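You operate a simulated robot arm through the tools that you are given. There is no shell and no other tool. Be economical: measure what you need, move in short steps, check, and stop when the job is done.

Carry out the task below with a simulated two-armed robot. There is one attempt and no reset: what you move stays moved.

TASK
Switch the tester switch on. Then put the housing from the shelf two of the fixture rack on the shelf four of the fixture rack. Then take the brush on the shelf three of the fixture rack and put it away on the rework bench. Then shut the right cabinet door. Then fetch the plug gauge labelled "no go" from the robot bench and set it on top of the silver tin there. Then fetch the clip box and stand it on the goods bench. Then press the station one program a button two times. Then pull the station four cabinet door open. The order counts. Set down upright: plug gauge, clip box.
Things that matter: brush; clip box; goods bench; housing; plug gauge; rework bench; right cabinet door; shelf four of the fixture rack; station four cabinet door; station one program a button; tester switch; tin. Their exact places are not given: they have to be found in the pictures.

It is judged by the outcome, as a careful person would: the job done as asked, and still so three seconds after it is handed in. It fails if anything else is knocked over, pushed out of place, dropped, spilled or broken.

THE ROBOT
Two 7-joint arms with three-finger grippers on one trunk, on a base that drives. Base frame: it is fixed to the floor where the robot stands at the start and does not move with it; the origin is under the middle of the robot, x ahead of it, y to its left, z up; the surface under the hand at the start is at about z = 82. Units: cm, degrees, N and s.
The left shoulder is at the start at [7, 14.6, 118.7], the right one opposite. With the tool pointing down near the work surface each hand reaches from about 26 to 68 cm from the robot's upright axis, wherever it stands, measured 20 degrees to its own side. Places, roughly: brush (5x5x8 cm) [80, 180, 90]; clip box [-225, 250, 75]; goods bench [70, 20, 80]; housing (5x5x3 cm) [80, 150, 50]; plug gauge [-200, 275, 75]; rework bench [-290, -200, 80]; right cabinet door [10, 300, 30]; shelf four of the fixture rack [80, 150, 120]; station four cabinet door [-590, 40, 40]; station one program a button [-180, 30, 150]; tester switch [50, 10, 90]; tin [-200, 275, 75]. Payload 2.2 kg a hand.
The tool frame of a hand sits at the grasp point between the pads (the TCP): z along the fingers, y along the line on which they close. The tips reach 2.8 cm beyond it. Largest opening 10.2 cm; the body of the gripper starts 7.1 cm behind the TCP.
Orientation is told as [roll, pitch, yaw] about the base's x, y, z axes, in that order, counted from this pose: with the fingers straight down and closing along the base's y, the tool's x points along the base's -x, its y along +y and its z along -z.

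THE INTERFACE
- The arms move only by the tool drive_tool. It takes "left_commands", "right_commands" or both (then of equal length, played together; a hand with none holds still); each is a list of rows, each an object (a shift or turn left out is 0, a gripper value left out holds the last) with "rotation": the turn, a rotation vector about the base's x, y, z in degrees, a list of three; "slide": the shift along the base's x, y, z in m, a list of three; "grip": the opening in per cent of the stroke, from 0 (shut) to 100 (fully open). In form: [{"rotation": [wx, wy, wz], "slide": [tx, ty, tz], "grip": grip}, ...]. A call has 1 to 12 rows; each row shifts and turns the commanded pose from where the row before left it. A row lasts 0.2 s, in which the tool goes at most 5 cm and 8.6 degrees; a call with a longer step from one row to the next is refused whole, and so is a gripper value outside its range. A pose out of reach is approached as far as the arm can. The call stops where the force on the tool passes 40 N (or 10 N more than at its start, if that is more) or the arm is blocked; 0.2 s more then pass. Each finger halts on what it meets, pressing with about 27 N; the grip force reading is that of the motor and also rises with nothing between the fingers. The clock runs only during rows and for 0.2 s after the last one: add rows that do not move to give the fingers time. It gives the time, the measured TCP pose, the force on the tool (base axes), the opening and the grip force at its end, in the units of the frame above (readings bear some noise), with the torque about the TCP (base axes, N m) and any sound that the robot's microphone picked up, and new pictures: "pictures" is both (left out), scene, wrist or none (wrist: the cameras of the hands that moved).
- Cameras (640 x 400 px; columns grow to the right, rows downward): "scene" is now at [13.66, -1.09, 141.57]; the picture's right is [-0.14, -0.99, 0.00], its down [-0.58, 0.08, -0.81] and it looks along [0.80, -0.11, -0.58] (base axes); focal length 293 px, centre (320, 200). "left" rides on the left gripper at [7.2, 3.8, -8.6] in its tool frame; the picture's right is [-0.46, 0.89, 0.00], its down [-0.60, -0.32, -0.73] and it looks along [-0.65, -0.34, 0.68] (tool axes); focal length 256 px, centre (320, 200). "right" rides on the right gripper at [6.9, 4.4, -8.6] in its tool frame; the picture's right is [-0.53, 0.85, 0.00], its down [-0.58, -0.36, -0.73] and it looks along [-0.62, -0.39, 0.68] (tool axes); focal length 256 px, centre (320, 200).
- slide_trunk(by): slides the trunk up (or, below 0, down) by that many cm; the arms and the scene camera ride with it, the base frame stays. It gives what a move gives, with no picture.
- steer(legs): drives the robot by 1 to 6 legs, each [ahead, left, turn to the left] in cm, cm and degrees, along the robot's own axes; the way and the turn of a leg run together, so that a leg with both is an arc; at most 150 cm and 180 degrees a leg. The arms and the cameras ride along, it lands a little off, and it stops where it bumps. It gives what a move gives, and a new picture of the scene camera.
- head_to(pan, tilt): turns the head with the scene camera to pan (to the left, within 86 degrees either way) and tilt (down, from -29 to 69), counted from straight ahead of the robot. It gives what a move gives, and a new picture of the scene camera.
- probe_pixels(camera, pixels): for up to 12 pixels [column, row] of the newest picture of that camera ("zoom" is the newest enlarged one), the place [x, y, z] in the base frame of the surface seen there, good to about 0.3 cm. It takes no simulated time.
- close_up(camera, box): a new picture of the part [left, top, right, bottom] of that camera's present view, enlarged. It takes no simulated time.
- close_job(): hands the job in; it is judged then, once.

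Go step by step. Measure first, check grasps and placings, and put right what went wrong. The budget is 124 turns and 260 pictures, counting those below and the enlarged ones. Unless the task says otherwise, let go and move clear before handing in, and close with one line.

The tools are called after ">>>" as a command line: name --argument value ..., lists and objects as JSON in quotes. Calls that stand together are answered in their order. drive_tool: Moves the arms, as the interface text tells. Its arguments: {"type":"object","properties":{"left_commands":{"type":"array","items":{"type":"object","properties":{"rotation":{"type":"array","items":{"type":"number"}},"slide":{"type":"array","items":{"type":"number"}},"grip":{"type":"number"}}}},"right_commands":{"type":"array","items":{"type":"object","properties":{"rotation":{"type":"array","items":{"type":"number"}},"slide":{"type":"array","items":{"type":"number"}},"grip":{"type":"number"}}}},"pictures":{"type":"string","enum":["both","scene","wrist","none"]}},"required":[]} The other tools are called the same way: slide_trunk (by) slides the trunk up or down; steer (legs) drives the base; head_to (pan, tilt) turns the head that bears the scene camera; probe_pixels (camera, pixels) gives the place of the surface under pixels of a picture; close_up (camera, box) takes an enlarged picture of a part of a camera's view; close_job () hands the job in.

At the start:

```text
time: 0.0
left_position: [47.77, 14.99, 118.15]
left_orientation: [0.0, 0.0, 0.0]
left_force: [0.1, 0.6, 0.4]
left_torque: [-0.02, -0.03, 0.0]
left_finger_gap: 10.21
left_gripper_force: 0.1
right_position: [46.41, -28.29, 113.97]
right_orientation: [0.0, 0.0, 0.0]
right_force: [0.7, -0.5, 0.2]
right_torque: [-0.01, 0.04, 0.04]
right_finger_gap: 10.21
right_gripper_force: 0.0
trunk travel left (down, up): [-72.5, 21.5]
robot x, y, heading: [0.24, 0.03, -0.1]
head pan, tilt: [-8.0, 35.7]
```

scene: 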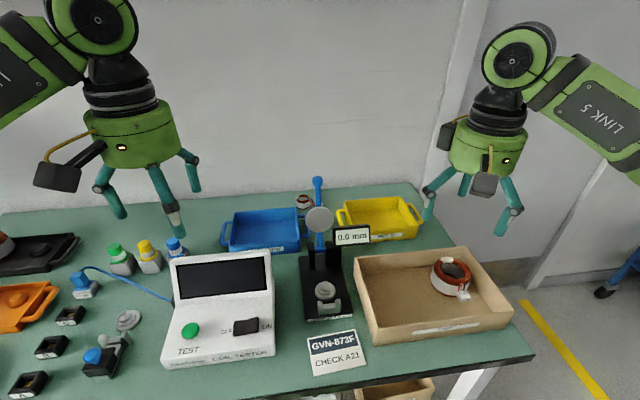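
right: 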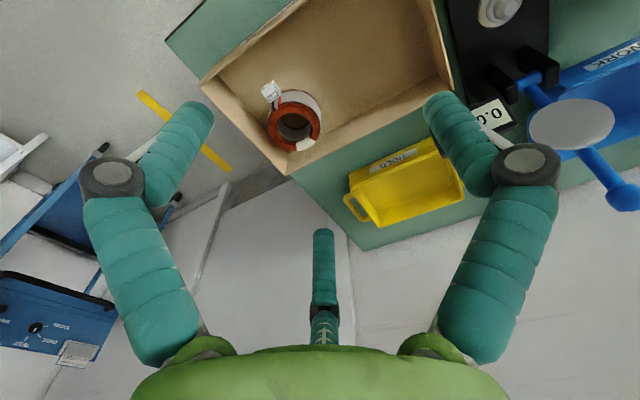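
left: 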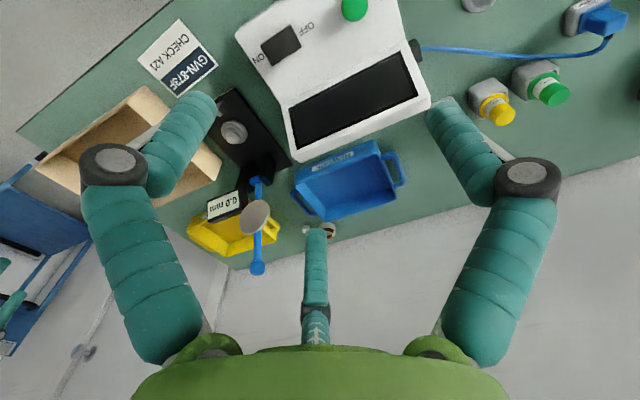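

The tester is at about (220,305), with a black rocker at (246,326) between OFF (left) and ON (right). I'll look closer and measure it.

>>> close_up --camera "scene" --box '[160, 290, 300, 378]'

>>> probe_pixels --camera "scene" --pixels '[[238, 328], [246, 326], [255, 325], [246, 338], [190, 330], [225, 345], [267, 320], [320, 345], [435, 300]]'

```text
4.55 times, centred on (230, 334) of scene
```

zoom: 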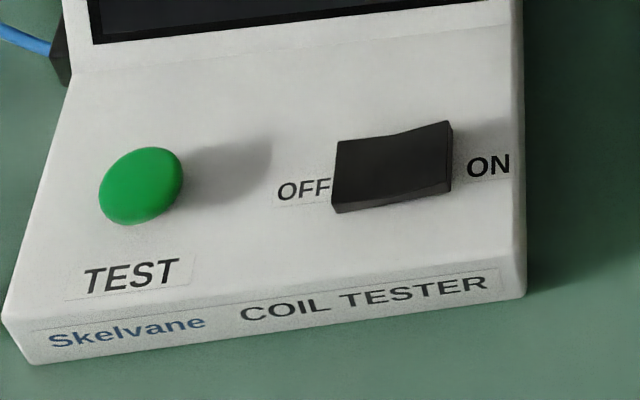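

```text
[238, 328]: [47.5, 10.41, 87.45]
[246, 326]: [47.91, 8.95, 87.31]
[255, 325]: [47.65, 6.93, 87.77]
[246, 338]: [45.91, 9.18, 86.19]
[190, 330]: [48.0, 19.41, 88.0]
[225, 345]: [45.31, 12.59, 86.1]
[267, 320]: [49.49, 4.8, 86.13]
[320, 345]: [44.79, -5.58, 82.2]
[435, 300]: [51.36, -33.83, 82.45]
```

>>> probe_pixels --camera "scene" --pixels '[[220, 252], [265, 252], [220, 300], [318, 180], [320, 218]]'

>>> drive_tool --left_commands '[{"grip": 0}, {"slide": [0, -0.041, 0]}, {"slide": [0, -0.041, 0]}, {"slide": [0, 0, -0.05]}, {"slide": [0, 0, -0.05]}, {"slide": [0, 0, -0.05]}, {"slide": [0, 0, -0.04]}, {"slide": [0, 0, -0.03]}]'

```text
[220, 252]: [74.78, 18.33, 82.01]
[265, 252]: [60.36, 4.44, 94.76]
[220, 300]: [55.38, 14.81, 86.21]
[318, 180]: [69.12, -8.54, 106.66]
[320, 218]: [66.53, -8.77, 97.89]
```

```text
time: 1.8
left_position: [47.87, 6.87, 95.92]
left_orientation: [0.0, 0.0, 0.0]
left_force: [0.3, -0.5, -0.6]
left_torque: [-0.01, -0.02, 0.0]
left_finger_gap: 0.22
left_gripper_force: 27.3
right_position: [46.35, -28.22, 114.16]
right_orientation: [0.0, 0.0, 0.0]
right_force: [-0.7, 0.1, -0.7]
right_torque: [0.02, 0.0, 0.03]
right_finger_gap: 10.19
right_gripper_force: 0.0
trunk travel left (down, up): [-72.5, 21.5]
robot x, y, heading: [-0.32, 0.26, -0.1]
head pan, tilt: [-8.0, 35.7]
```

scene: 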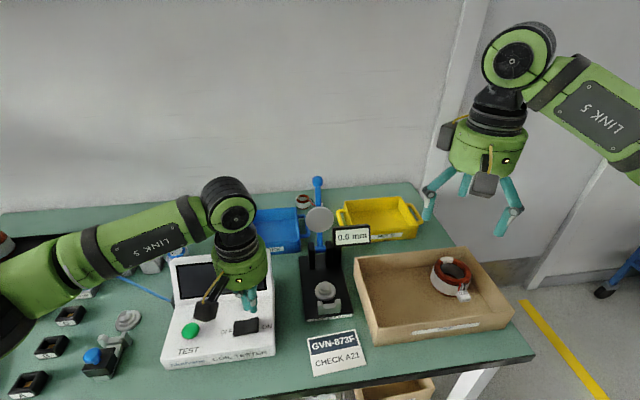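
left: 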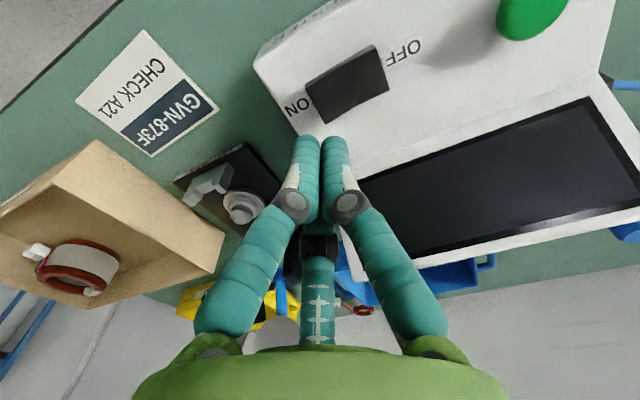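

The hand is above the ON end of the rocker. I'll press down in small steps.

>>> drive_tool --left_commands '[{"slide": [0, 0, -0.02]}, {"slide": [0, 0, -0.02]}, {"slide": [0, 0, -0.01]}, {"slide": [0, 0, -0.005]}, {"slide": [0, 0, -0.005]}, {"slide": [0, 0, -0.005]}]'

```text
time: 3.2
left_position: [47.77, 6.74, 90.25]
left_orientation: [-0.2, -0.7, 0.0]
left_force: [2.2, 1.9, 31.0]
left_torque: [0.53, -0.04, -0.27]
left_finger_gap: 0.22
left_gripper_force: 27.0
right_position: [46.13, -28.23, 114.26]
right_orientation: [-0.1, -0.2, 0.0]
right_force: [-0.3, -0.3, -0.1]
right_torque: [0.02, -0.03, 0.01]
right_finger_gap: 10.21
right_gripper_force: 0.1
trunk travel left (down, up): [-72.5, 21.5]
robot x, y, heading: [0.17, -0.06, -0.0]
head pan, tilt: [-8.0, 35.7]
```

scene: 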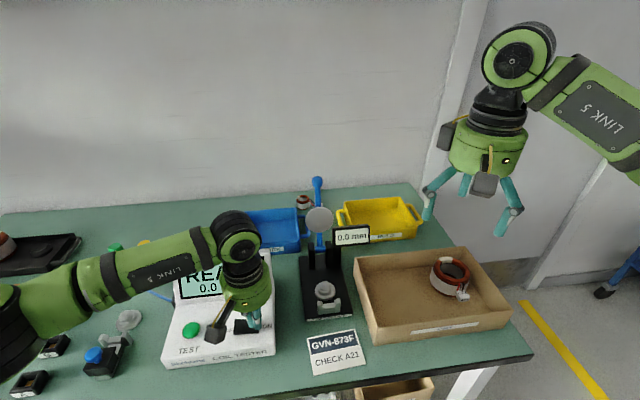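
left: 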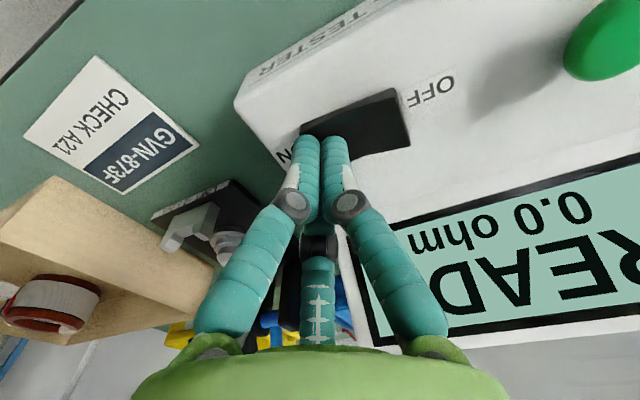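

The screen now reads "READY 0.0 ohm", so the tester is on. I'll lift off, bring both arms up and look toward the fixture rack.

>>> drive_tool --left_commands '[{"slide": [0, 0, 0.05]}, {"slide": [0, 0, 0.05]}, {"slide": [0, 0, 0.05]}, {"slide": [0, 0, 0.05]}, {"slide": [-0.03, 0.04, 0.05]}, {"slide": [-0.04, 0.03, 0.02]}, {"grip": 100, "slide": [-0.04, 0, 0]}]' --pictures "scene"

>>> head_to --pan 65 --tilt 20

```text
refused: row 5 steps farther than a row can; nothing moved
```

```text
time: 4.7
left_position: [47.81, 6.66, 89.98]
left_orientation: [-0.2, -0.6, 0.1]
left_force: [5.4, 4.0, 35.1]
left_torque: [0.62, -0.11, -0.03]
left_finger_gap: 0.2
left_gripper_force: 27.2
right_position: [45.99, -28.26, 114.28]
right_orientation: [0.0, -0.2, -0.1]
right_force: [0.2, -1.0, -0.2]
right_torque: [0.03, -0.02, -0.02]
right_finger_gap: 10.2
right_gripper_force: 0.1
trunk travel left (down, up): [-72.5, 21.5]
robot x, y, heading: [-0.02, -0.24, -0.1]
head pan, tilt: [65.0, 20.0]
```

scene: 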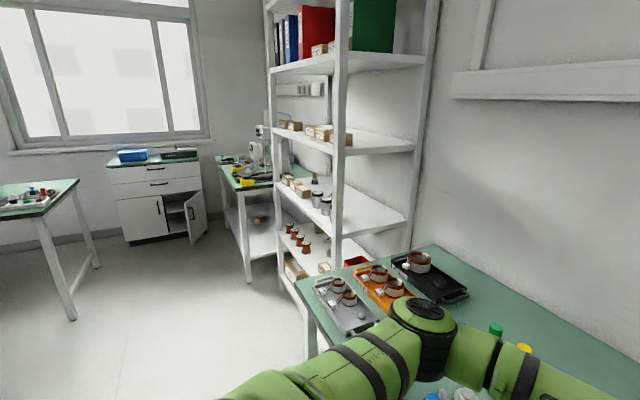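

The move was refused over one row's step, so I'll retract with smaller steps. The rack is on the left.

>>> drive_tool --left_commands '[{"slide": [0, 0, 0.04]}, {"slide": [0, 0, 0.05]}, {"slide": [0, 0, 0.05]}, {"slide": [0, 0, 0.05]}, {"slide": [0, 0.02, 0.04]}, {"slide": [-0.04, 0.02, 0.02]}, {"grip": 100, "slide": [-0.04, 0.03, 0]}, {"slide": [-0.04, 0, 0]}]' --pictures "none"

>>> steer --legs '[[-25, 0, 0], [0, 145, 0]]'

>>> head_to --pan 0 --tilt 25

```text
time: 6.5
left_position: [35.81, 13.66, 114.96]
left_orientation: [0.0, 0.1, 0.1]
left_force: [-0.4, -0.1, 0.9]
left_torque: [0.01, -0.01, -0.03]
left_finger_gap: 10.17
left_gripper_force: 0.1
right_position: [46.32, -28.33, 114.11]
right_orientation: [0.0, -0.2, 0.0]
right_force: [-0.4, 0.0, 0.2]
right_torque: [0.02, -0.01, -0.02]
right_finger_gap: 10.19
right_gripper_force: 0.1
trunk travel left (down, up): [-72.5, 21.5]
robot x, y, heading: [0.4, -0.13, -0.2]
head pan, tilt: [65.0, 20.0]
```

```text
time: 15.1
left_position: [9.31, 159.37, 114.85]
left_orientation: [0.0, 0.1, 1.2]
left_force: [-0.8, 0.0, 0.4]
left_torque: [0.02, 0.0, -0.03]
left_finger_gap: 10.2
left_gripper_force: 0.0
right_position: [20.6, 117.61, 114.19]
right_orientation: [0.0, 0.0, 1.1]
right_force: [0.0, 0.2, 0.2]
right_torque: [0.01, -0.01, 0.03]
right_finger_gap: 10.18
right_gripper_force: 0.0
trunk travel left (down, up): [-72.5, 21.5]
robot x, y, heading: [-26.38, 145.14, 1.5]
head pan, tilt: [65.0, 20.0]
```

scene: 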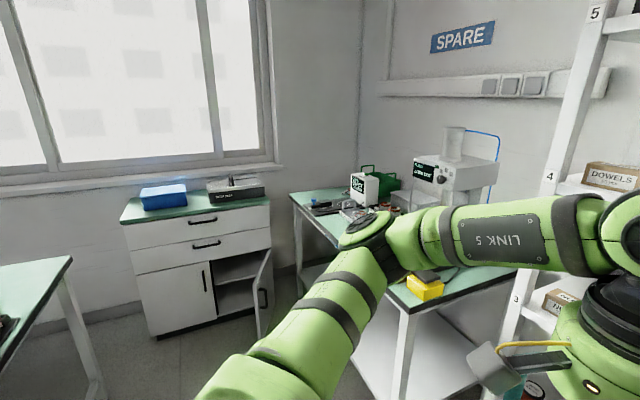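

```text
time: 16.4
left_position: [9.26, 159.4, 114.9]
left_orientation: [0.0, 0.0, 1.1]
left_force: [-0.2, 0.7, 0.4]
left_torque: [0.02, 0.0, -0.02]
left_finger_gap: 10.2
left_gripper_force: 0.0
right_position: [20.61, 117.65, 114.09]
right_orientation: [0.0, 0.0, 1.2]
right_force: [0.0, -0.1, 0.8]
right_torque: [0.02, -0.06, 0.01]
right_finger_gap: 10.19
right_gripper_force: 0.0
trunk travel left (down, up): [-72.5, 21.5]
robot x, y, heading: [-26.48, 145.36, 1.2]
head pan, tilt: [0.0, 25.0]
```

scene: 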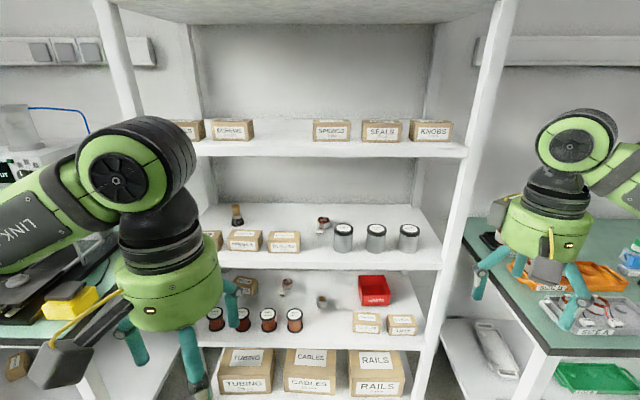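

Shelf labels count up from the bottom. I can see the brush at (237,215), and housing candidates at (285,285) and (321,300). Looking closer.

>>> close_up --camera "scene" --box '[200, 250, 430, 394]'

>>> close_up --camera "scene" --box '[200, 180, 430, 324]'

>>> probe_pixels --camera "scene" --pixels '[[237, 215], [237, 226], [285, 290], [321, 302], [323, 226], [270, 148], [290, 148], [330, 312], [440, 150], [105, 40], [330, 265], [300, 342]]'

```text
2.78 times, centred on (315, 322) of scene
```

zoom: 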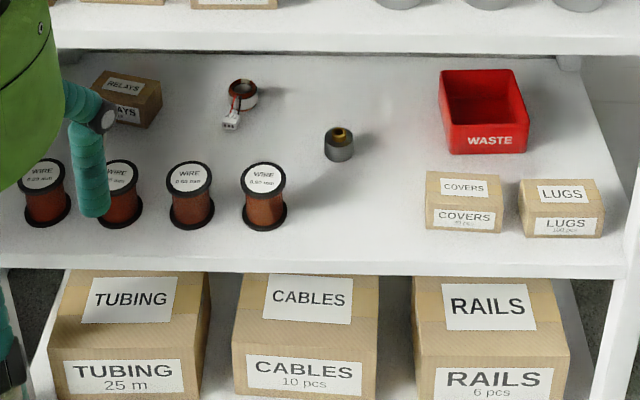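

```text
2.78 times, centred on (315, 252) of scene
```

zoom: 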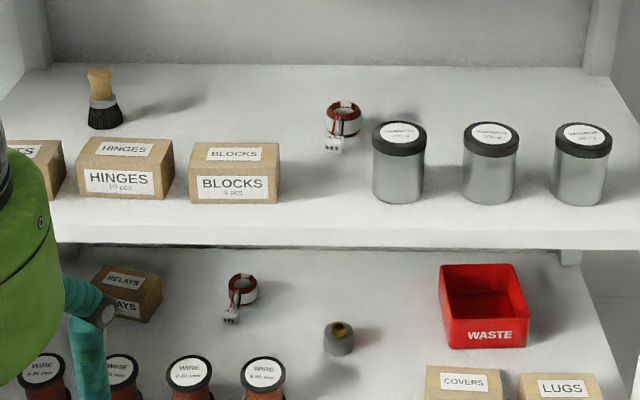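

```text
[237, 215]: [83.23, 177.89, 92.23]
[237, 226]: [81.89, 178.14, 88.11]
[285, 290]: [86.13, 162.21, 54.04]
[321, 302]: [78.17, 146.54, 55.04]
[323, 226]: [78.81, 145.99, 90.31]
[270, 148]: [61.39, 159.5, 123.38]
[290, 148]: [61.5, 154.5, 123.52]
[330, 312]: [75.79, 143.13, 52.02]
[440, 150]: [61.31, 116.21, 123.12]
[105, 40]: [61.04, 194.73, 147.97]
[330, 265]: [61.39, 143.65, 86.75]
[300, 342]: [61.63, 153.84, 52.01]
```

The housing is the grey cylinder with a brass centre at about [79,146,52–55] on shelf two. The brush is at [83,178] on shelf three. The wrist camera hangs below a tilted hand, so I'll try turning the right gripper 180° about its axis to put the camera on top.

>>> drive_tool --right_commands '[{"rotation": [0, 0, 8.5], "slide": [-0.01, 0, 0]}, {"rotation": [0, 0, 8.5], "slide": [-0.01, 0, 0]}, {"rotation": [0, 0, 8.5], "slide": [-0.01, 0, 0]}, {"rotation": [0, 0, 8.5], "slide": [-0.01, 0, 0]}, {"rotation": [0, 0, 8.5]}, {"rotation": [0, 0, 8.5]}, {"rotation": [0, 0, 8.5]}, {"rotation": [0, 0, 8.5]}, {"rotation": [0, 0, 8.5]}, {"rotation": [0, 0, 8.5]}, {"rotation": [0, 0, 8.5]}, {"rotation": [0, 0, 8.5]}]' --pictures "none"

>>> drive_tool --right_commands '[{"rotation": [0, 0, 8.5]}, {"rotation": [0, 0, 8.5]}, {"rotation": [0, 0, 8.5]}, {"rotation": [0, 0, 8.5]}, {"rotation": [0, 0, 8.5]}, {"rotation": [0, 0, 8.5]}, {"rotation": [0, 0, 8.5]}, {"rotation": [0, 0, 8.5]}, {"rotation": [0, 0, 8.5]}]' --pictures "scene"

```text
time: 19.0
left_position: [9.09, 159.5, 114.84]
left_orientation: [-0.1, 0.0, 1.2]
left_force: [1.1, 0.2, 0.1]
left_torque: [0.0, 0.01, 0.02]
left_finger_gap: 10.21
left_gripper_force: 0.0
right_position: [0.8, 132.74, 111.97]
right_orientation: [0.0, 0.1, 103.3]
right_force: [-0.3, -0.1, 0.9]
right_torque: [-0.01, 0.03, -0.03]
right_finger_gap: 10.21
right_gripper_force: 0.2
right hand out of reach, approached as far as the arm can: row 6, 7, 8, 9, 10, 11, 12
trunk travel left (down, up): [-72.5, 21.5]
robot x, y, heading: [-26.31, 145.22, 1.3]
head pan, tilt: [0.0, 25.0]
```

```text
time: 20.1
left_position: [9.21, 159.41, 114.87]
left_orientation: [-0.1, -0.1, 1.2]
left_force: [0.4, 0.8, 0.4]
left_torque: [-0.02, 0.0, 0.01]
left_finger_gap: 10.21
left_gripper_force: 0.0
right_position: [-7.02, 136.8, 113.31]
right_orientation: [-0.3, 1.3, 136.9]
right_force: [18.9, -4.0, -0.5]
right_torque: [0.48, 2.2, 0.28]
right_finger_gap: 10.18
right_gripper_force: 0.1
right hand out of reach, approached as far as the arm can: row 1, 2, 3, 4, 5
trunk travel left (down, up): [-72.5, 21.5]
robot x, y, heading: [-26.53, 144.95, 1.1]
head pan, tilt: [0.0, 25.0]
stopped in row 5 (right hand): the force on the tool passed its limit at 129 N (the readings are from after the stop); the commanded pose is now the measured one
```

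scene: 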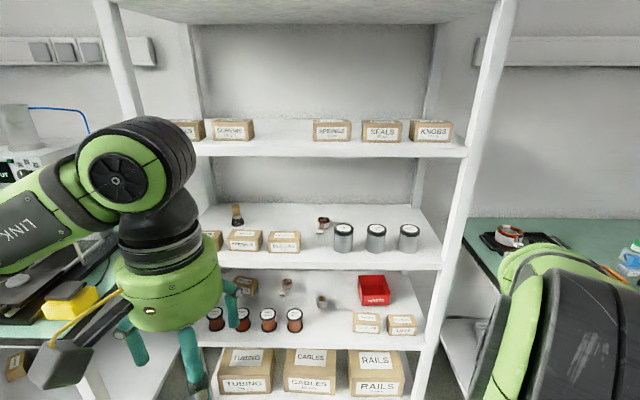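

The right hand can't turn that way. I'll unwind it and continue in the other direction.

>>> drive_tool --right_commands '[{"rotation": [0, 0, -8.5], "slide": [0.02, -0.015, 0]}, {"rotation": [0, 0, -8.5], "slide": [0.02, -0.015, 0]}, {"rotation": [0, 0, -8.5], "slide": [0.02, -0.015, 0]}, {"rotation": [0, 0, -8.5], "slide": [0.02, -0.015, 0]}, {"rotation": [0, 0, -8.5], "slide": [0.02, -0.015, 0]}, {"rotation": [0, 0, -8.5], "slide": [0.02, -0.015, 0]}, {"rotation": [0, 0, -8.5], "slide": [0.02, -0.015, 0]}, {"rotation": [0, 0, -8.5], "slide": [0.02, -0.015, 0]}, {"rotation": [0, 0, -8.5], "slide": [0.02, -0.015, 0]}, {"rotation": [0, 0, -8.5], "slide": [0.02, -0.015, 0]}, {"rotation": [0, 0, -8.5], "slide": [0.02, -0.02, 0]}, {"rotation": [0, 0, -8.5], "slide": [0.02, -0.02, 0]}]' --pictures "none"

>>> drive_tool --right_commands '[{"rotation": [0, 0, -8.5]}, {"rotation": [0, 0, -8.5]}, {"rotation": [0, 0, -8.5]}, {"rotation": [0, 0, -8.5]}, {"rotation": [0, 0, -8.5]}, {"rotation": [0, 0, -8.5]}, {"rotation": [0, 0, -8.5]}, {"rotation": [0, 0, -8.5]}, {"rotation": [0, 0, -8.5]}, {"rotation": [0, 0, -8.5]}, {"rotation": [0, 0, -8.5]}, {"rotation": [0, 0, -8.5]}]' --pictures "none"

>>> drive_tool --right_commands '[{"rotation": [0, 0, -8.5]}, {"rotation": [0, 0, -8.5]}, {"rotation": [0, 0, -8.5]}, {"rotation": [0, 0, -8.5]}, {"rotation": [0, 0, -8.5]}, {"rotation": [0, 0, -8.5]}, {"rotation": [0, 0, -8.5]}, {"rotation": [0, 0, -8.5]}, {"rotation": [0, 0, -8.5]}, {"rotation": [0, 0, -8.5]}, {"rotation": [0, 0, -8.5]}]' --pictures "scene"

```text
time: 22.7
left_position: [9.29, 159.23, 114.85]
left_orientation: [0.0, 0.0, 1.2]
left_force: [-0.4, 0.1, -0.3]
left_torque: [0.01, 0.04, -0.02]
left_finger_gap: 10.2
left_gripper_force: 0.1
right_position: [15.98, 118.01, 113.41]
right_orientation: [-0.2, 1.2, 35.0]
right_force: [0.0, 0.5, -0.4]
right_torque: [0.03, -0.01, 0.02]
right_finger_gap: 10.18
right_gripper_force: 0.0
right hand out of reach, approached as far as the arm can: row 1, 3
trunk travel left (down, up): [-72.5, 21.5]
robot x, y, heading: [-26.44, 145.09, 1.3]
head pan, tilt: [0.0, 25.0]
```

```text
time: 25.3
left_position: [9.26, 159.31, 114.93]
left_orientation: [0.0, 0.0, 1.2]
left_force: [0.4, 0.3, 0.2]
left_torque: [-0.02, 0.0, -0.03]
left_finger_gap: 10.21
left_gripper_force: 0.1
right_position: [16.16, 118.14, 113.17]
right_orientation: [-0.3, 1.1, -67.0]
right_force: [0.4, -0.6, 0.0]
right_torque: [-0.02, 0.0, -0.03]
right_finger_gap: 10.18
right_gripper_force: 0.0
trunk travel left (down, up): [-72.5, 21.5]
robot x, y, heading: [-26.29, 144.79, 1.1]
head pan, tilt: [0.0, 25.0]
```

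```text
time: 27.7
left_position: [9.21, 159.37, 114.86]
left_orientation: [0.0, -0.1, 1.1]
left_force: [0.0, 0.4, 0.7]
left_torque: [0.03, -0.01, 0.0]
left_finger_gap: 10.19
left_gripper_force: 0.1
right_position: [16.11, 118.08, 113.22]
right_orientation: [-0.4, 1.2, -160.6]
right_force: [-0.9, 0.5, -0.5]
right_torque: [-0.04, 0.0, 0.0]
right_finger_gap: 10.2
right_gripper_force: 0.0
trunk travel left (down, up): [-72.5, 21.5]
robot x, y, heading: [-26.45, 145.31, 1.3]
head pan, tilt: [0.0, 25.0]
```

scene: 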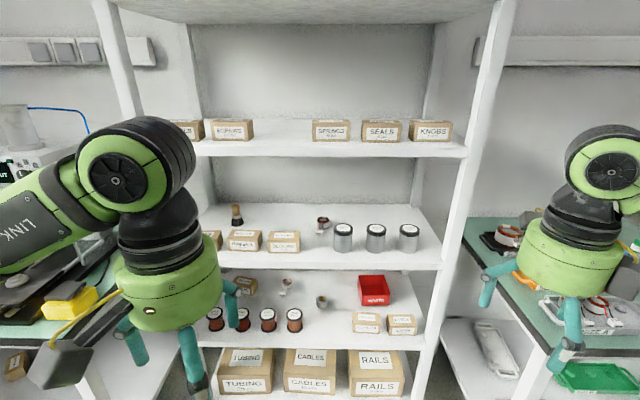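

The other direction works. I'll finish the flip, tilt the hand 45° forward, and lower the trunk.

>>> drive_tool --right_commands '[{"rotation": [0, 0, -7]}, {"rotation": [0, 0, -7]}, {"rotation": [0, 0, -5]}, {"rotation": [0, -8, 0]}, {"rotation": [0, -8, 0], "slide": [-0.01, 0, 0]}, {"rotation": [0, -8, 0], "slide": [-0.01, 0, 0]}, {"rotation": [0, -8, 0], "slide": [-0.01, 0, 0]}, {"rotation": [0, -8, 0], "slide": [-0.01, 0, 0]}, {"rotation": [0, -6, 0], "slide": [-0.01, 0, 0]}]' --pictures "none"

>>> slide_trunk --by -36

>>> steer --legs '[[0, 21, -1], [40, 0, 0]]'

```text
time: 29.7
left_position: [9.29, 159.28, 114.87]
left_orientation: [0.0, 0.0, 1.2]
left_force: [-0.2, -0.6, -0.5]
left_torque: [0.01, 0.07, -0.01]
left_finger_gap: 10.22
left_gripper_force: 0.0
right_position: [15.65, 116.45, 115.95]
right_orientation: [0.2, 47.3, -179.2]
right_force: [-0.2, -0.3, -0.7]
right_torque: [-0.04, -0.02, -0.01]
right_finger_gap: 10.2
right_gripper_force: 0.0
right hand out of reach, approached as far as the arm can: row 8, 9
trunk travel left (down, up): [-72.5, 21.5]
robot x, y, heading: [-26.3, 145.17, 1.2]
head pan, tilt: [0.0, 25.0]
```

```text
time: 33.2
left_position: [9.32, 159.38, 78.81]
left_orientation: [0.0, 0.0, 1.3]
left_force: [-0.3, -0.4, 0.1]
left_torque: [-0.01, 0.01, 0.0]
left_finger_gap: 10.19
left_gripper_force: 0.1
right_position: [15.66, 116.35, 79.99]
right_orientation: [0.3, 47.1, -179.3]
right_force: [-0.6, -0.6, 0.3]
right_torque: [0.0, 0.0, 0.03]
right_finger_gap: 10.19
right_gripper_force: 0.1
trunk travel left (down, up): [-36.5, 57.5]
robot x, y, heading: [-26.42, 145.22, 1.3]
head pan, tilt: [0.0, 25.0]
```

```text
time: 36.9
left_position: [49.03, 179.58, 78.8]
left_orientation: [0.0, 0.0, 0.0]
left_force: [-0.3, -0.2, -0.4]
left_torque: [0.02, 0.02, 0.0]
left_finger_gap: 10.18
left_gripper_force: 0.0
right_position: [54.49, 136.66, 80.01]
right_orientation: [0.3, 47.2, 179.6]
right_force: [-0.2, 0.2, -0.5]
right_torque: [0.01, 0.0, 0.0]
right_finger_gap: 10.19
right_gripper_force: 0.1
trunk travel left (down, up): [-36.5, 57.5]
robot x, y, heading: [13.02, 166.05, 0.3]
head pan, tilt: [0.0, 25.0]
```

scene: 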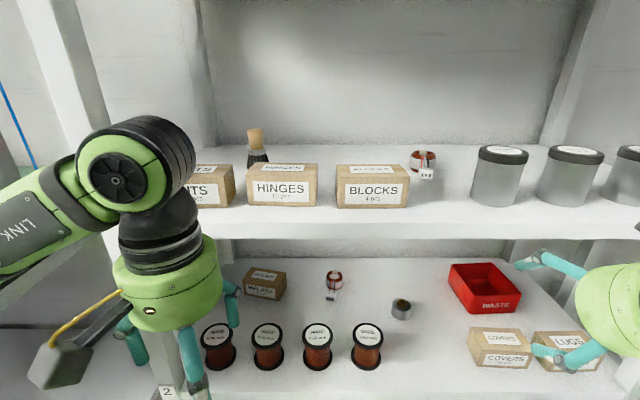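

The housing is now clear at (401,308). I'll measure it and its neighbours.

>>> close_up --camera "scene" --box '[320, 250, 480, 350]'

>>> probe_pixels --camera "scene" --pixels '[[393, 308], [401, 314], [410, 308], [401, 301], [369, 330], [383, 345], [472, 345], [470, 330], [338, 285], [456, 296], [400, 214], [400, 236]]'

>>> close_up --camera "right" --box '[0, 0, 640, 400]'

```text
4.00 times, centred on (400, 300) of scene
```

zoom: 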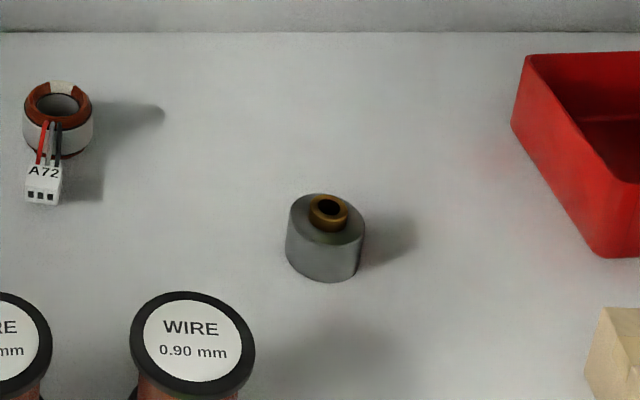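

```text
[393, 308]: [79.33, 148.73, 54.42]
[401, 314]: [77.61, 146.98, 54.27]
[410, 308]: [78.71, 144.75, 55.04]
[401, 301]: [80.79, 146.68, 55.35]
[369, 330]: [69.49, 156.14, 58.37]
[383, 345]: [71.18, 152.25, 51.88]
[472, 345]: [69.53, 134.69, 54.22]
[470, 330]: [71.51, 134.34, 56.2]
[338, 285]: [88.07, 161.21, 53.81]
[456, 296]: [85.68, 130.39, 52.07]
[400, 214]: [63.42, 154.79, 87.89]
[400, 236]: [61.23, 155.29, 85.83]
```

```text
1.00 times, centred on (320, 200) of right (not enlarged: the box is as wide or as high as the picture)
```

zoom: 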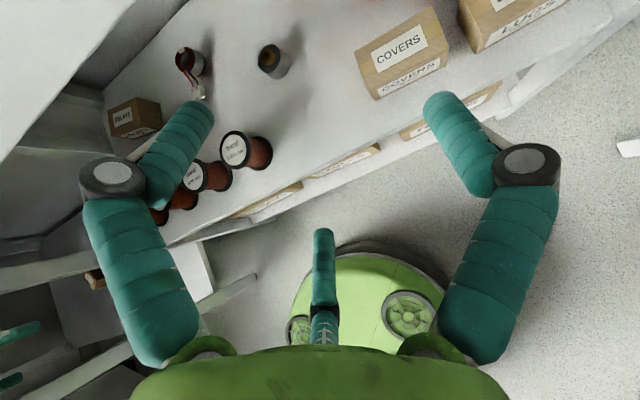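

Housing centre is about [79.7,146.8], top at 55, diameter about 4.5. I'll move the right hand to a standoff in front of it, narrowing the fingers.

>>> drive_tool --right_commands '[{"slide": [0.01, 0.03, -0.02], "grip": 80}, {"slide": [0.01, 0.035, -0.02]}, {"slide": [0.01, 0.035, -0.02]}, {"slide": [0.03, 0, -0.025]}, {"slide": [0.03, 0, -0.025]}, {"slide": [0.01, 0, 0]}]' --pictures "both"

```text
time: 38.3
left_position: [48.98, 179.68, 78.95]
left_orientation: [0.1, 0.0, 0.1]
left_force: [0.7, 0.0, -0.1]
left_torque: [0.01, -0.01, 0.02]
left_finger_gap: 10.23
left_gripper_force: 0.0
right_position: [65.44, 146.3, 69.4]
right_orientation: [0.3, 47.2, 179.6]
right_force: [-0.5, -0.2, -0.3]
right_torque: [-0.01, 0.03, 0.0]
right_finger_gap: 8.15
right_gripper_force: 0.1
right hand out of reach, approached as far as the arm can: row 1
trunk travel left (down, up): [-36.5, 57.5]
robot x, y, heading: [13.18, 166.01, 0.3]
head pan, tilt: [0.0, 25.0]
```

scene: 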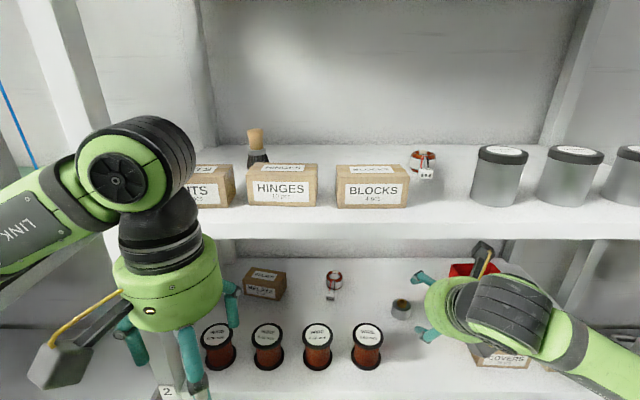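
right: 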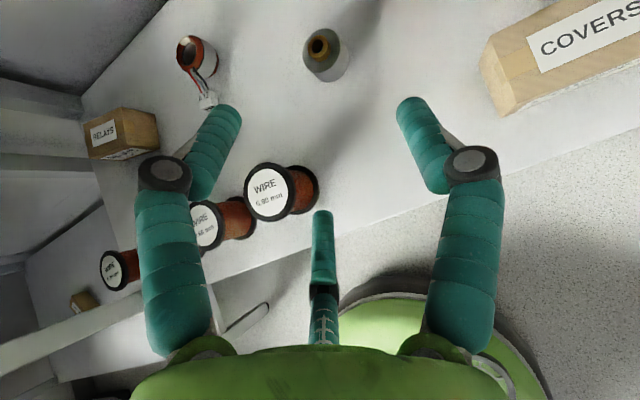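

>>> probe_pixels --camera "right" --pixels '[[304, 55], [347, 60], [320, 45], [326, 75]]'

>>> drive_tool --right_commands '[{"slide": [0.033, 0.002, -0.035]}, {"slide": [0.033, 0.002, -0.035]}, {"slide": [0.033, 0.001, -0.036]}]' --pictures "both"

```text
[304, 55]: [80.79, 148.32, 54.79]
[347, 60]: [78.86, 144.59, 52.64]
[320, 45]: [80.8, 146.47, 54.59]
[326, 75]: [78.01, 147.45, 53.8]
```

```text
time: 39.1
left_position: [49.12, 179.55, 78.81]
left_orientation: [0.1, 0.0, 0.0]
left_force: [0.1, 0.0, 1.1]
left_torque: [-0.01, 0.04, -0.01]
left_finger_gap: 10.19
left_gripper_force: 0.2
right_position: [75.55, 147.21, 58.79]
right_orientation: [0.3, 47.1, 179.6]
right_force: [-0.2, -0.6, -0.4]
right_torque: [0.02, 0.02, -0.01]
right_finger_gap: 8.15
right_gripper_force: 0.1
trunk travel left (down, up): [-36.5, 57.5]
robot x, y, heading: [12.81, 166.08, 0.3]
head pan, tilt: [0.0, 25.0]
```

scene: 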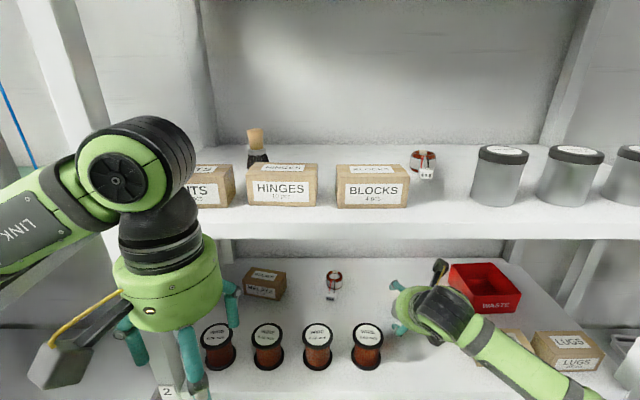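
right: 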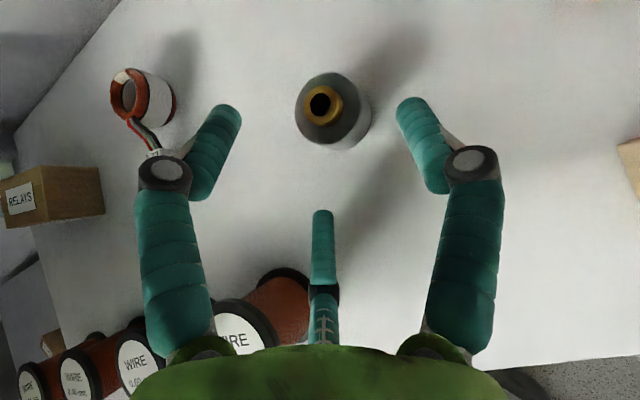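

The housing is centred between the fingers. I'll make the final approach and close.

>>> drive_tool --right_commands '[{"slide": [0.018, -0.003, -0.02]}, {"slide": [0.018, -0.002, -0.019]}, {}, {"grip": 30}, {"grip": 30}, {"grip": 30}, {"grip": 30}]' --pictures "wrist"

```text
time: 40.7
left_position: [48.96, 179.76, 78.86]
left_orientation: [0.0, -0.1, -0.1]
left_force: [0.2, -0.1, 0.2]
left_torque: [0.0, 0.0, 0.0]
left_finger_gap: 10.19
left_gripper_force: 0.0
right_position: [78.95, 146.4, 54.95]
right_orientation: [0.3, 47.0, 179.5]
right_force: [-0.5, 0.5, 0.4]
right_torque: [-0.01, 0.01, -0.04]
right_finger_gap: 5.83
right_gripper_force: 27.3
trunk travel left (down, up): [-36.5, 57.5]
robot x, y, heading: [13.04, 166.08, 0.0]
head pan, tilt: [0.0, 25.0]
```

right: 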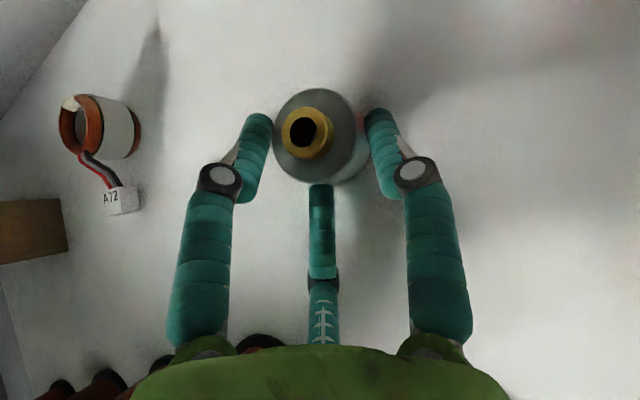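

Gripped, with the gap stopped at 5.8 cm and 27 N. I'll lift a little and check.

>>> drive_tool --right_commands '[{"grip": 30}, {"slide": [0, 0, 0.02]}, {"slide": [0, 0, 0.03]}]' --pictures "wrist"

```text
time: 41.5
left_position: [48.94, 179.58, 78.93]
left_orientation: [0.0, 0.0, 0.1]
left_force: [0.4, 0.1, 0.6]
left_torque: [-0.04, 0.05, 0.03]
left_finger_gap: 10.19
left_gripper_force: 0.0
right_position: [78.7, 146.29, 60.09]
right_orientation: [0.3, 47.1, 179.6]
right_force: [0.1, 0.0, -1.3]
right_torque: [0.03, 0.04, -0.01]
right_finger_gap: 5.83
right_gripper_force: 27.5
trunk travel left (down, up): [-36.5, 57.5]
robot x, y, heading: [13.07, 166.09, -0.1]
head pan, tilt: [0.0, 25.0]
```

right: 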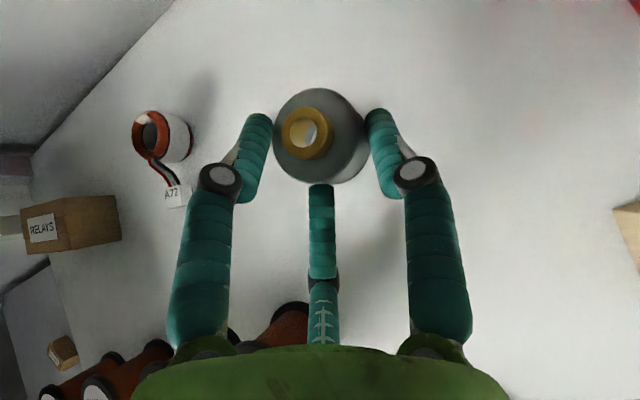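

The housing came up with the hand. I'll retract out of the rack and raise the trunk to shelf four.

>>> drive_tool --right_commands '[{"slide": [-0.03, 0, 0.03]}, {"slide": [-0.03, 0, 0.03]}, {"slide": [-0.04, 0, 0.03]}, {"slide": [-0.05, 0, 0]}, {"slide": [-0.05, 0, 0]}, {"slide": [-0.05, 0, 0]}, {"slide": [-0.03, 0, 0]}]' --pictures "none"

>>> slide_trunk --by 57

>>> head_to --pan -15 --tilt 35

```text
time: 43.1
left_position: [49.08, 179.71, 78.9]
left_orientation: [0.0, 0.0, 0.0]
left_force: [-0.5, -0.7, -0.1]
left_torque: [0.03, 0.0, 0.01]
left_finger_gap: 10.19
left_gripper_force: 0.0
right_position: [59.02, 146.91, 69.1]
right_orientation: [0.4, 47.1, 179.5]
right_force: [0.7, 0.0, -0.6]
right_torque: [0.0, 0.02, -0.05]
right_finger_gap: 5.81
right_gripper_force: 26.7
right hand out of reach, approached as far as the arm can: row 6, 7
trunk travel left (down, up): [-36.5, 57.5]
robot x, y, heading: [12.86, 166.02, -0.0]
head pan, tilt: [0.0, 25.0]
```

```text
refused: 57 is not a number from -40 to 40
```

```text
time: 43.9
left_position: [49.04, 179.67, 78.82]
left_orientation: [0.0, 0.0, 0.0]
left_force: [0.5, 0.6, -0.5]
left_torque: [0.02, -0.02, 0.04]
left_finger_gap: 10.21
left_gripper_force: 0.0
right_position: [59.05, 147.03, 69.2]
right_orientation: [0.2, 47.0, 179.6]
right_force: [0.6, -0.2, -0.4]
right_torque: [-0.01, 0.04, 0.0]
right_finger_gap: 5.8
right_gripper_force: 27.2
trunk travel left (down, up): [-36.5, 57.5]
robot x, y, heading: [13.02, 166.03, 0.0]
head pan, tilt: [-15.0, 35.0]
```

scene: 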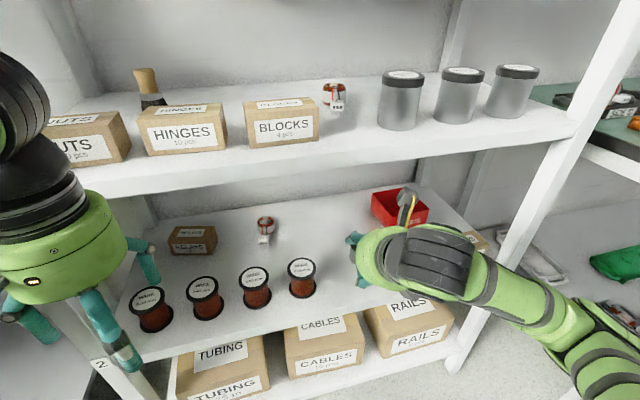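

The hand is still partly over the shelf edge, so I'll back the base away before raising the trunk in two stages.

>>> steer --legs '[[-22, 0, 0]]'

>>> slide_trunk --by 40

>>> slide_trunk --by 17

>>> head_to --pan -8 --tilt 30

```text
time: 45.6
left_position: [26.98, 179.55, 78.87]
left_orientation: [0.0, 0.0, -0.2]
left_force: [-0.9, -0.3, 0.4]
left_torque: [0.0, -0.04, -0.01]
left_finger_gap: 10.2
left_gripper_force: 0.1
right_position: [36.96, 146.97, 69.04]
right_orientation: [0.3, 47.1, 179.3]
right_force: [0.0, -0.4, -1.0]
right_torque: [0.03, -0.01, 0.03]
right_finger_gap: 5.79
right_gripper_force: 26.7
trunk travel left (down, up): [-36.5, 57.5]
robot x, y, heading: [-8.87, 165.84, -0.1]
head pan, tilt: [-15.0, 35.0]
```

scene: 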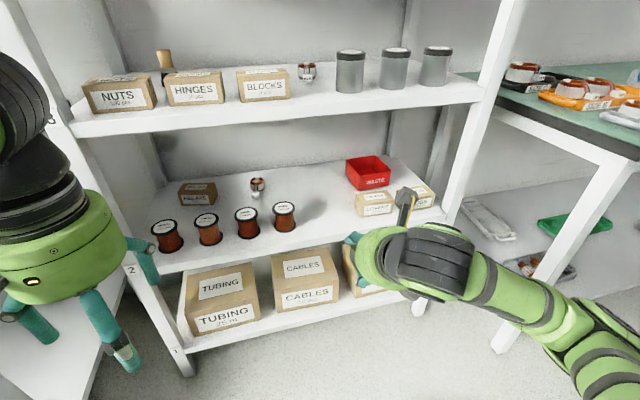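

```text
time: 49.4
left_position: [26.94, 179.45, 118.78]
left_orientation: [-0.1, 0.1, -0.2]
left_force: [0.3, 0.4, 0.0]
left_torque: [0.04, 0.0, 0.02]
left_finger_gap: 10.17
left_gripper_force: 0.2
right_position: [36.96, 146.98, 109.18]
right_orientation: [0.3, 47.1, 179.5]
right_force: [0.2, 0.2, -0.5]
right_torque: [0.0, 0.01, -0.01]
right_finger_gap: 5.78
right_gripper_force: 26.8
trunk travel left (down, up): [-76.5, 17.5]
robot x, y, heading: [-8.94, 165.89, -0.4]
head pan, tilt: [-15.0, 35.0]
```

```text
time: 51.3
left_position: [26.98, 179.69, 135.67]
left_orientation: [0.0, 0.0, -0.2]
left_force: [-0.5, -0.6, 0.0]
left_torque: [0.01, 0.0, 0.03]
left_finger_gap: 10.2
left_gripper_force: 0.0
right_position: [36.98, 146.85, 126.19]
right_orientation: [0.4, 47.1, 179.4]
right_force: [-0.3, -0.7, -1.6]
right_torque: [0.0, 0.0, -0.01]
right_finger_gap: 5.74
right_gripper_force: 27.0
trunk travel left (down, up): [-93.5, 0.5]
robot x, y, heading: [-9.14, 165.87, -0.1]
head pan, tilt: [-15.0, 35.0]
```

```text
time: 52.0
left_position: [27.1, 179.56, 135.82]
left_orientation: [0.0, 0.0, -0.2]
left_force: [-0.1, 0.1, 0.0]
left_torque: [0.0, -0.01, -0.02]
left_finger_gap: 10.17
left_gripper_force: 0.0
right_position: [36.88, 146.97, 126.18]
right_orientation: [0.2, 47.0, 179.4]
right_force: [-0.1, 0.1, -1.3]
right_torque: [-0.02, 0.04, -0.07]
right_finger_gap: 5.7
right_gripper_force: 26.9
trunk travel left (down, up): [-93.5, 0.5]
robot x, y, heading: [-8.95, 166.15, -0.1]
head pan, tilt: [-8.0, 30.0]
```

scene: 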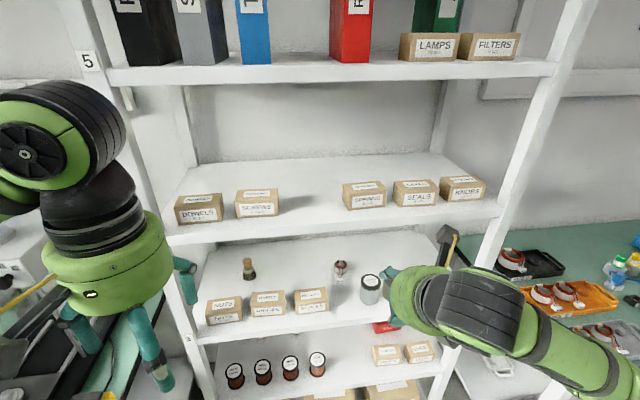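

>>> probe_pixels --camera "scene" --pixels '[[310, 205], [310, 195], [281, 210], [341, 205], [310, 215], [310, 175], [280, 70]]'

>>> drive_tool --right_commands '[{"slide": [0, 0.01, 0.04]}, {"slide": [0, 0.03, 0.04]}, {"slide": [0, 0.03, 0.02]}]' --pictures "wrist"

```text
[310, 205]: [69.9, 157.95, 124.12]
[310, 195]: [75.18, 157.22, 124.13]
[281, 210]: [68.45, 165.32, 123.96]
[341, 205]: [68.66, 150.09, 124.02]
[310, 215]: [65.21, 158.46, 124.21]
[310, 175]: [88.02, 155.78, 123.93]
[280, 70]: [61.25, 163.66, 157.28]
```

```text
time: 52.8
left_position: [26.88, 179.87, 135.85]
left_orientation: [-0.1, 0.0, -0.2]
left_force: [-0.2, -0.2, 0.6]
left_torque: [-0.03, -0.02, 0.01]
left_finger_gap: 10.22
left_gripper_force: 0.1
right_position: [37.04, 154.47, 136.2]
right_orientation: [0.4, 46.9, 179.5]
right_force: [0.4, -0.7, -0.7]
right_torque: [-0.03, 0.02, 0.02]
right_finger_gap: 5.66
right_gripper_force: 27.2
trunk travel left (down, up): [-93.5, 0.5]
robot x, y, heading: [-9.11, 166.23, 0.0]
head pan, tilt: [-8.0, 30.0]
```

right: 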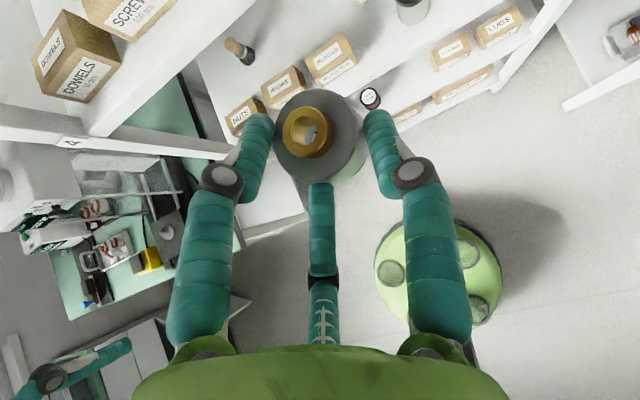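

I'll drive ahead 17 cm, then reach in above shelf four in the gap between SCREWS and SPRINGS.

>>> steer --legs '[[17, 0, 0]]'

>>> drive_tool --right_commands '[{"slide": [0.02, 0.01, -0.04]}, {"slide": [0.045, 0.01, 0]}, {"slide": [0.045, 0, 0]}, {"slide": [0.045, 0, 0]}]' --pictures "both"

```text
time: 54.2
left_position: [43.09, 179.61, 136.01]
left_orientation: [0.0, -0.2, -0.2]
left_force: [-0.3, -0.7, 0.4]
left_torque: [0.01, -0.03, 0.02]
left_finger_gap: 10.19
left_gripper_force: 0.0
right_position: [53.1, 154.21, 136.46]
right_orientation: [0.3, 47.3, 179.4]
right_force: [-0.8, -1.1, -1.2]
right_torque: [0.03, 0.0, 0.02]
right_finger_gap: 4.41
right_gripper_force: 27.0
trunk travel left (down, up): [-93.5, 0.5]
robot x, y, heading: [7.88, 166.28, -0.0]
head pan, tilt: [-8.0, 30.0]
```

scene: 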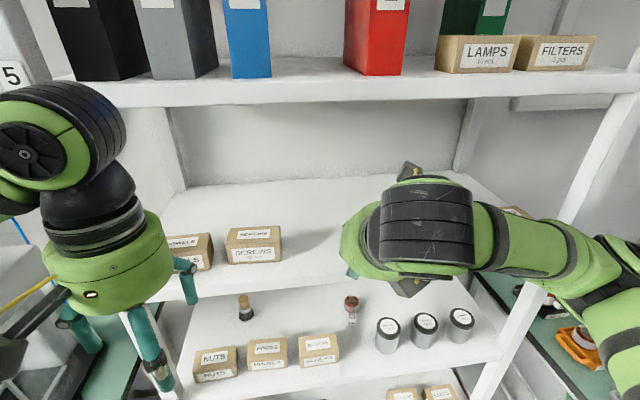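

```text
time: 55.2
left_position: [43.82, 179.54, 135.86]
left_orientation: [0.0, 0.1, -0.2]
left_force: [0.1, 0.4, 0.3]
left_torque: [0.0, 0.03, 0.06]
left_finger_gap: 10.23
left_gripper_force: 0.0
right_position: [69.43, 156.13, 132.15]
right_orientation: [0.3, 47.1, 179.4]
right_force: [0.3, 0.1, -0.8]
right_torque: [-0.01, 0.04, 0.01]
right_finger_gap: 4.41
right_gripper_force: 26.4
trunk travel left (down, up): [-93.5, 0.5]
robot x, y, heading: [7.76, 165.64, -0.4]
head pan, tilt: [-8.0, 30.0]
```

scene: 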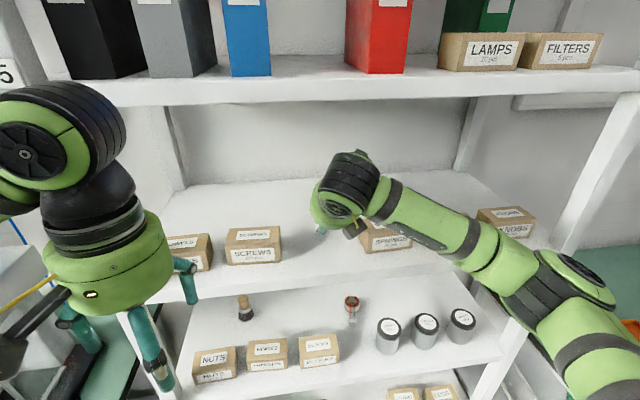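
right: 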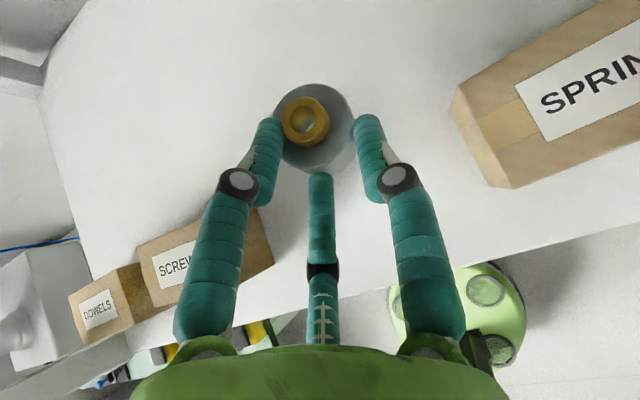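

The gap fell to 4.4 cm, so the housing has slipped a bit toward the tips. It's over the shelf now, so I'll lower it gently right away.

>>> drive_tool --right_commands '[{"slide": [0.005, 0, -0.01]}, {"slide": [0.005, 0, -0.01]}, {"slide": [0, 0, -0.008]}, {"slide": [0, 0, -0.006]}, {"slide": [0, 0, -0.004]}]' --pictures "wrist"

```text
time: 56.5
left_position: [43.69, 179.46, 135.82]
left_orientation: [0.0, 0.0, -0.3]
left_force: [0.6, -0.4, 0.7]
left_torque: [-0.02, 0.02, -0.02]
left_finger_gap: 10.21
left_gripper_force: 0.0
right_position: [70.08, 156.15, 128.45]
right_orientation: [0.3, 47.1, 179.4]
right_force: [-0.6, 0.3, -0.4]
right_torque: [-0.04, -0.02, -0.03]
right_finger_gap: 4.4
right_gripper_force: 27.5
trunk travel left (down, up): [-93.5, 0.5]
robot x, y, heading: [7.46, 166.27, -0.6]
head pan, tilt: [-8.0, 30.0]
```

right: 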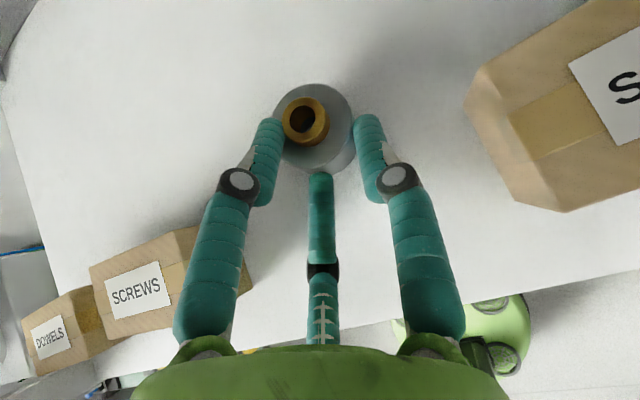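

>>> drive_tool --right_commands '[{"slide": [0, 0, -0.003]}, {"slide": [0, 0, -0.003]}, {"slide": [0, 0, -0.003]}, {}]' --pictures "none"

>>> close_up --camera "scene" --box '[260, 170, 420, 270]'

```text
time: 57.5
left_position: [43.17, 179.57, 135.96]
left_orientation: [-0.1, -0.2, -0.2]
left_force: [-0.4, -0.4, -0.9]
left_torque: [0.01, -0.03, -0.04]
left_finger_gap: 10.2
left_gripper_force: 0.0
right_position: [70.02, 156.23, 128.09]
right_orientation: [0.3, 47.8, 179.3]
right_force: [6.4, 0.8, 22.5]
right_torque: [-0.36, -1.05, 0.11]
right_finger_gap: 4.37
right_gripper_force: 27.2
trunk travel left (down, up): [-93.5, 0.5]
robot x, y, heading: [8.02, 166.33, -0.3]
head pan, tilt: [-8.0, 30.0]
```

```text
4.00 times, centred on (340, 220) of scene
```

zoom: 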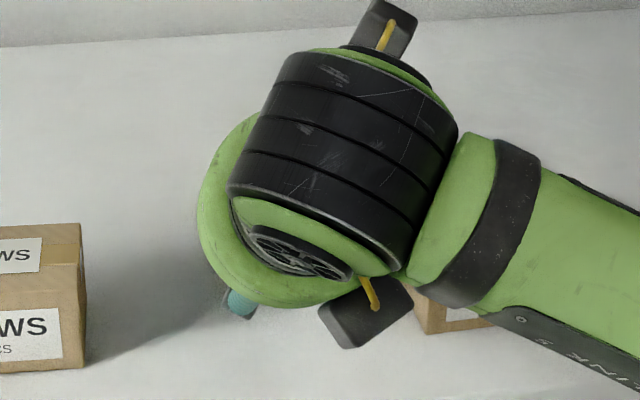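

Contact at 22 N, so the housing rests on the shelf. I'll open the fingers.

>>> drive_tool --right_commands '[{"slide": [0, 0, 0.001], "grip": 55}, {"grip": 70}, {"grip": 85}, {}]' --pictures "wrist"

```text
time: 58.5
left_position: [43.61, 179.54, 135.91]
left_orientation: [0.1, 0.1, -0.2]
left_force: [-0.5, 0.9, -0.1]
left_torque: [-0.01, 0.03, 0.0]
left_finger_gap: 10.21
left_gripper_force: 0.1
right_position: [70.07, 156.12, 127.7]
right_orientation: [0.3, 47.1, 179.3]
right_force: [-0.6, -2.3, 1.6]
right_torque: [-0.05, 0.05, 0.01]
right_finger_gap: 9.04
right_gripper_force: 0.0
trunk travel left (down, up): [-93.5, 0.5]
robot x, y, heading: [7.34, 165.94, -0.2]
head pan, tilt: [-8.0, 30.0]
```

right: 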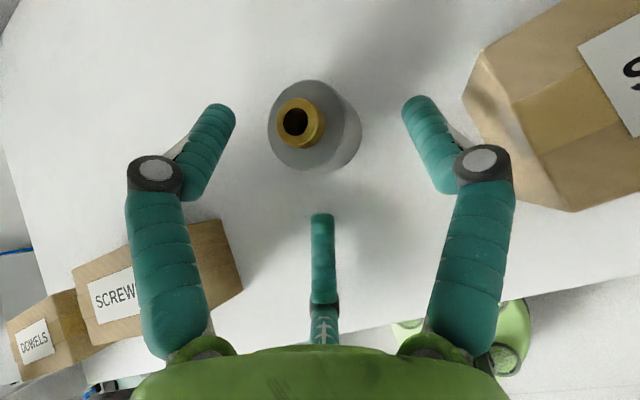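

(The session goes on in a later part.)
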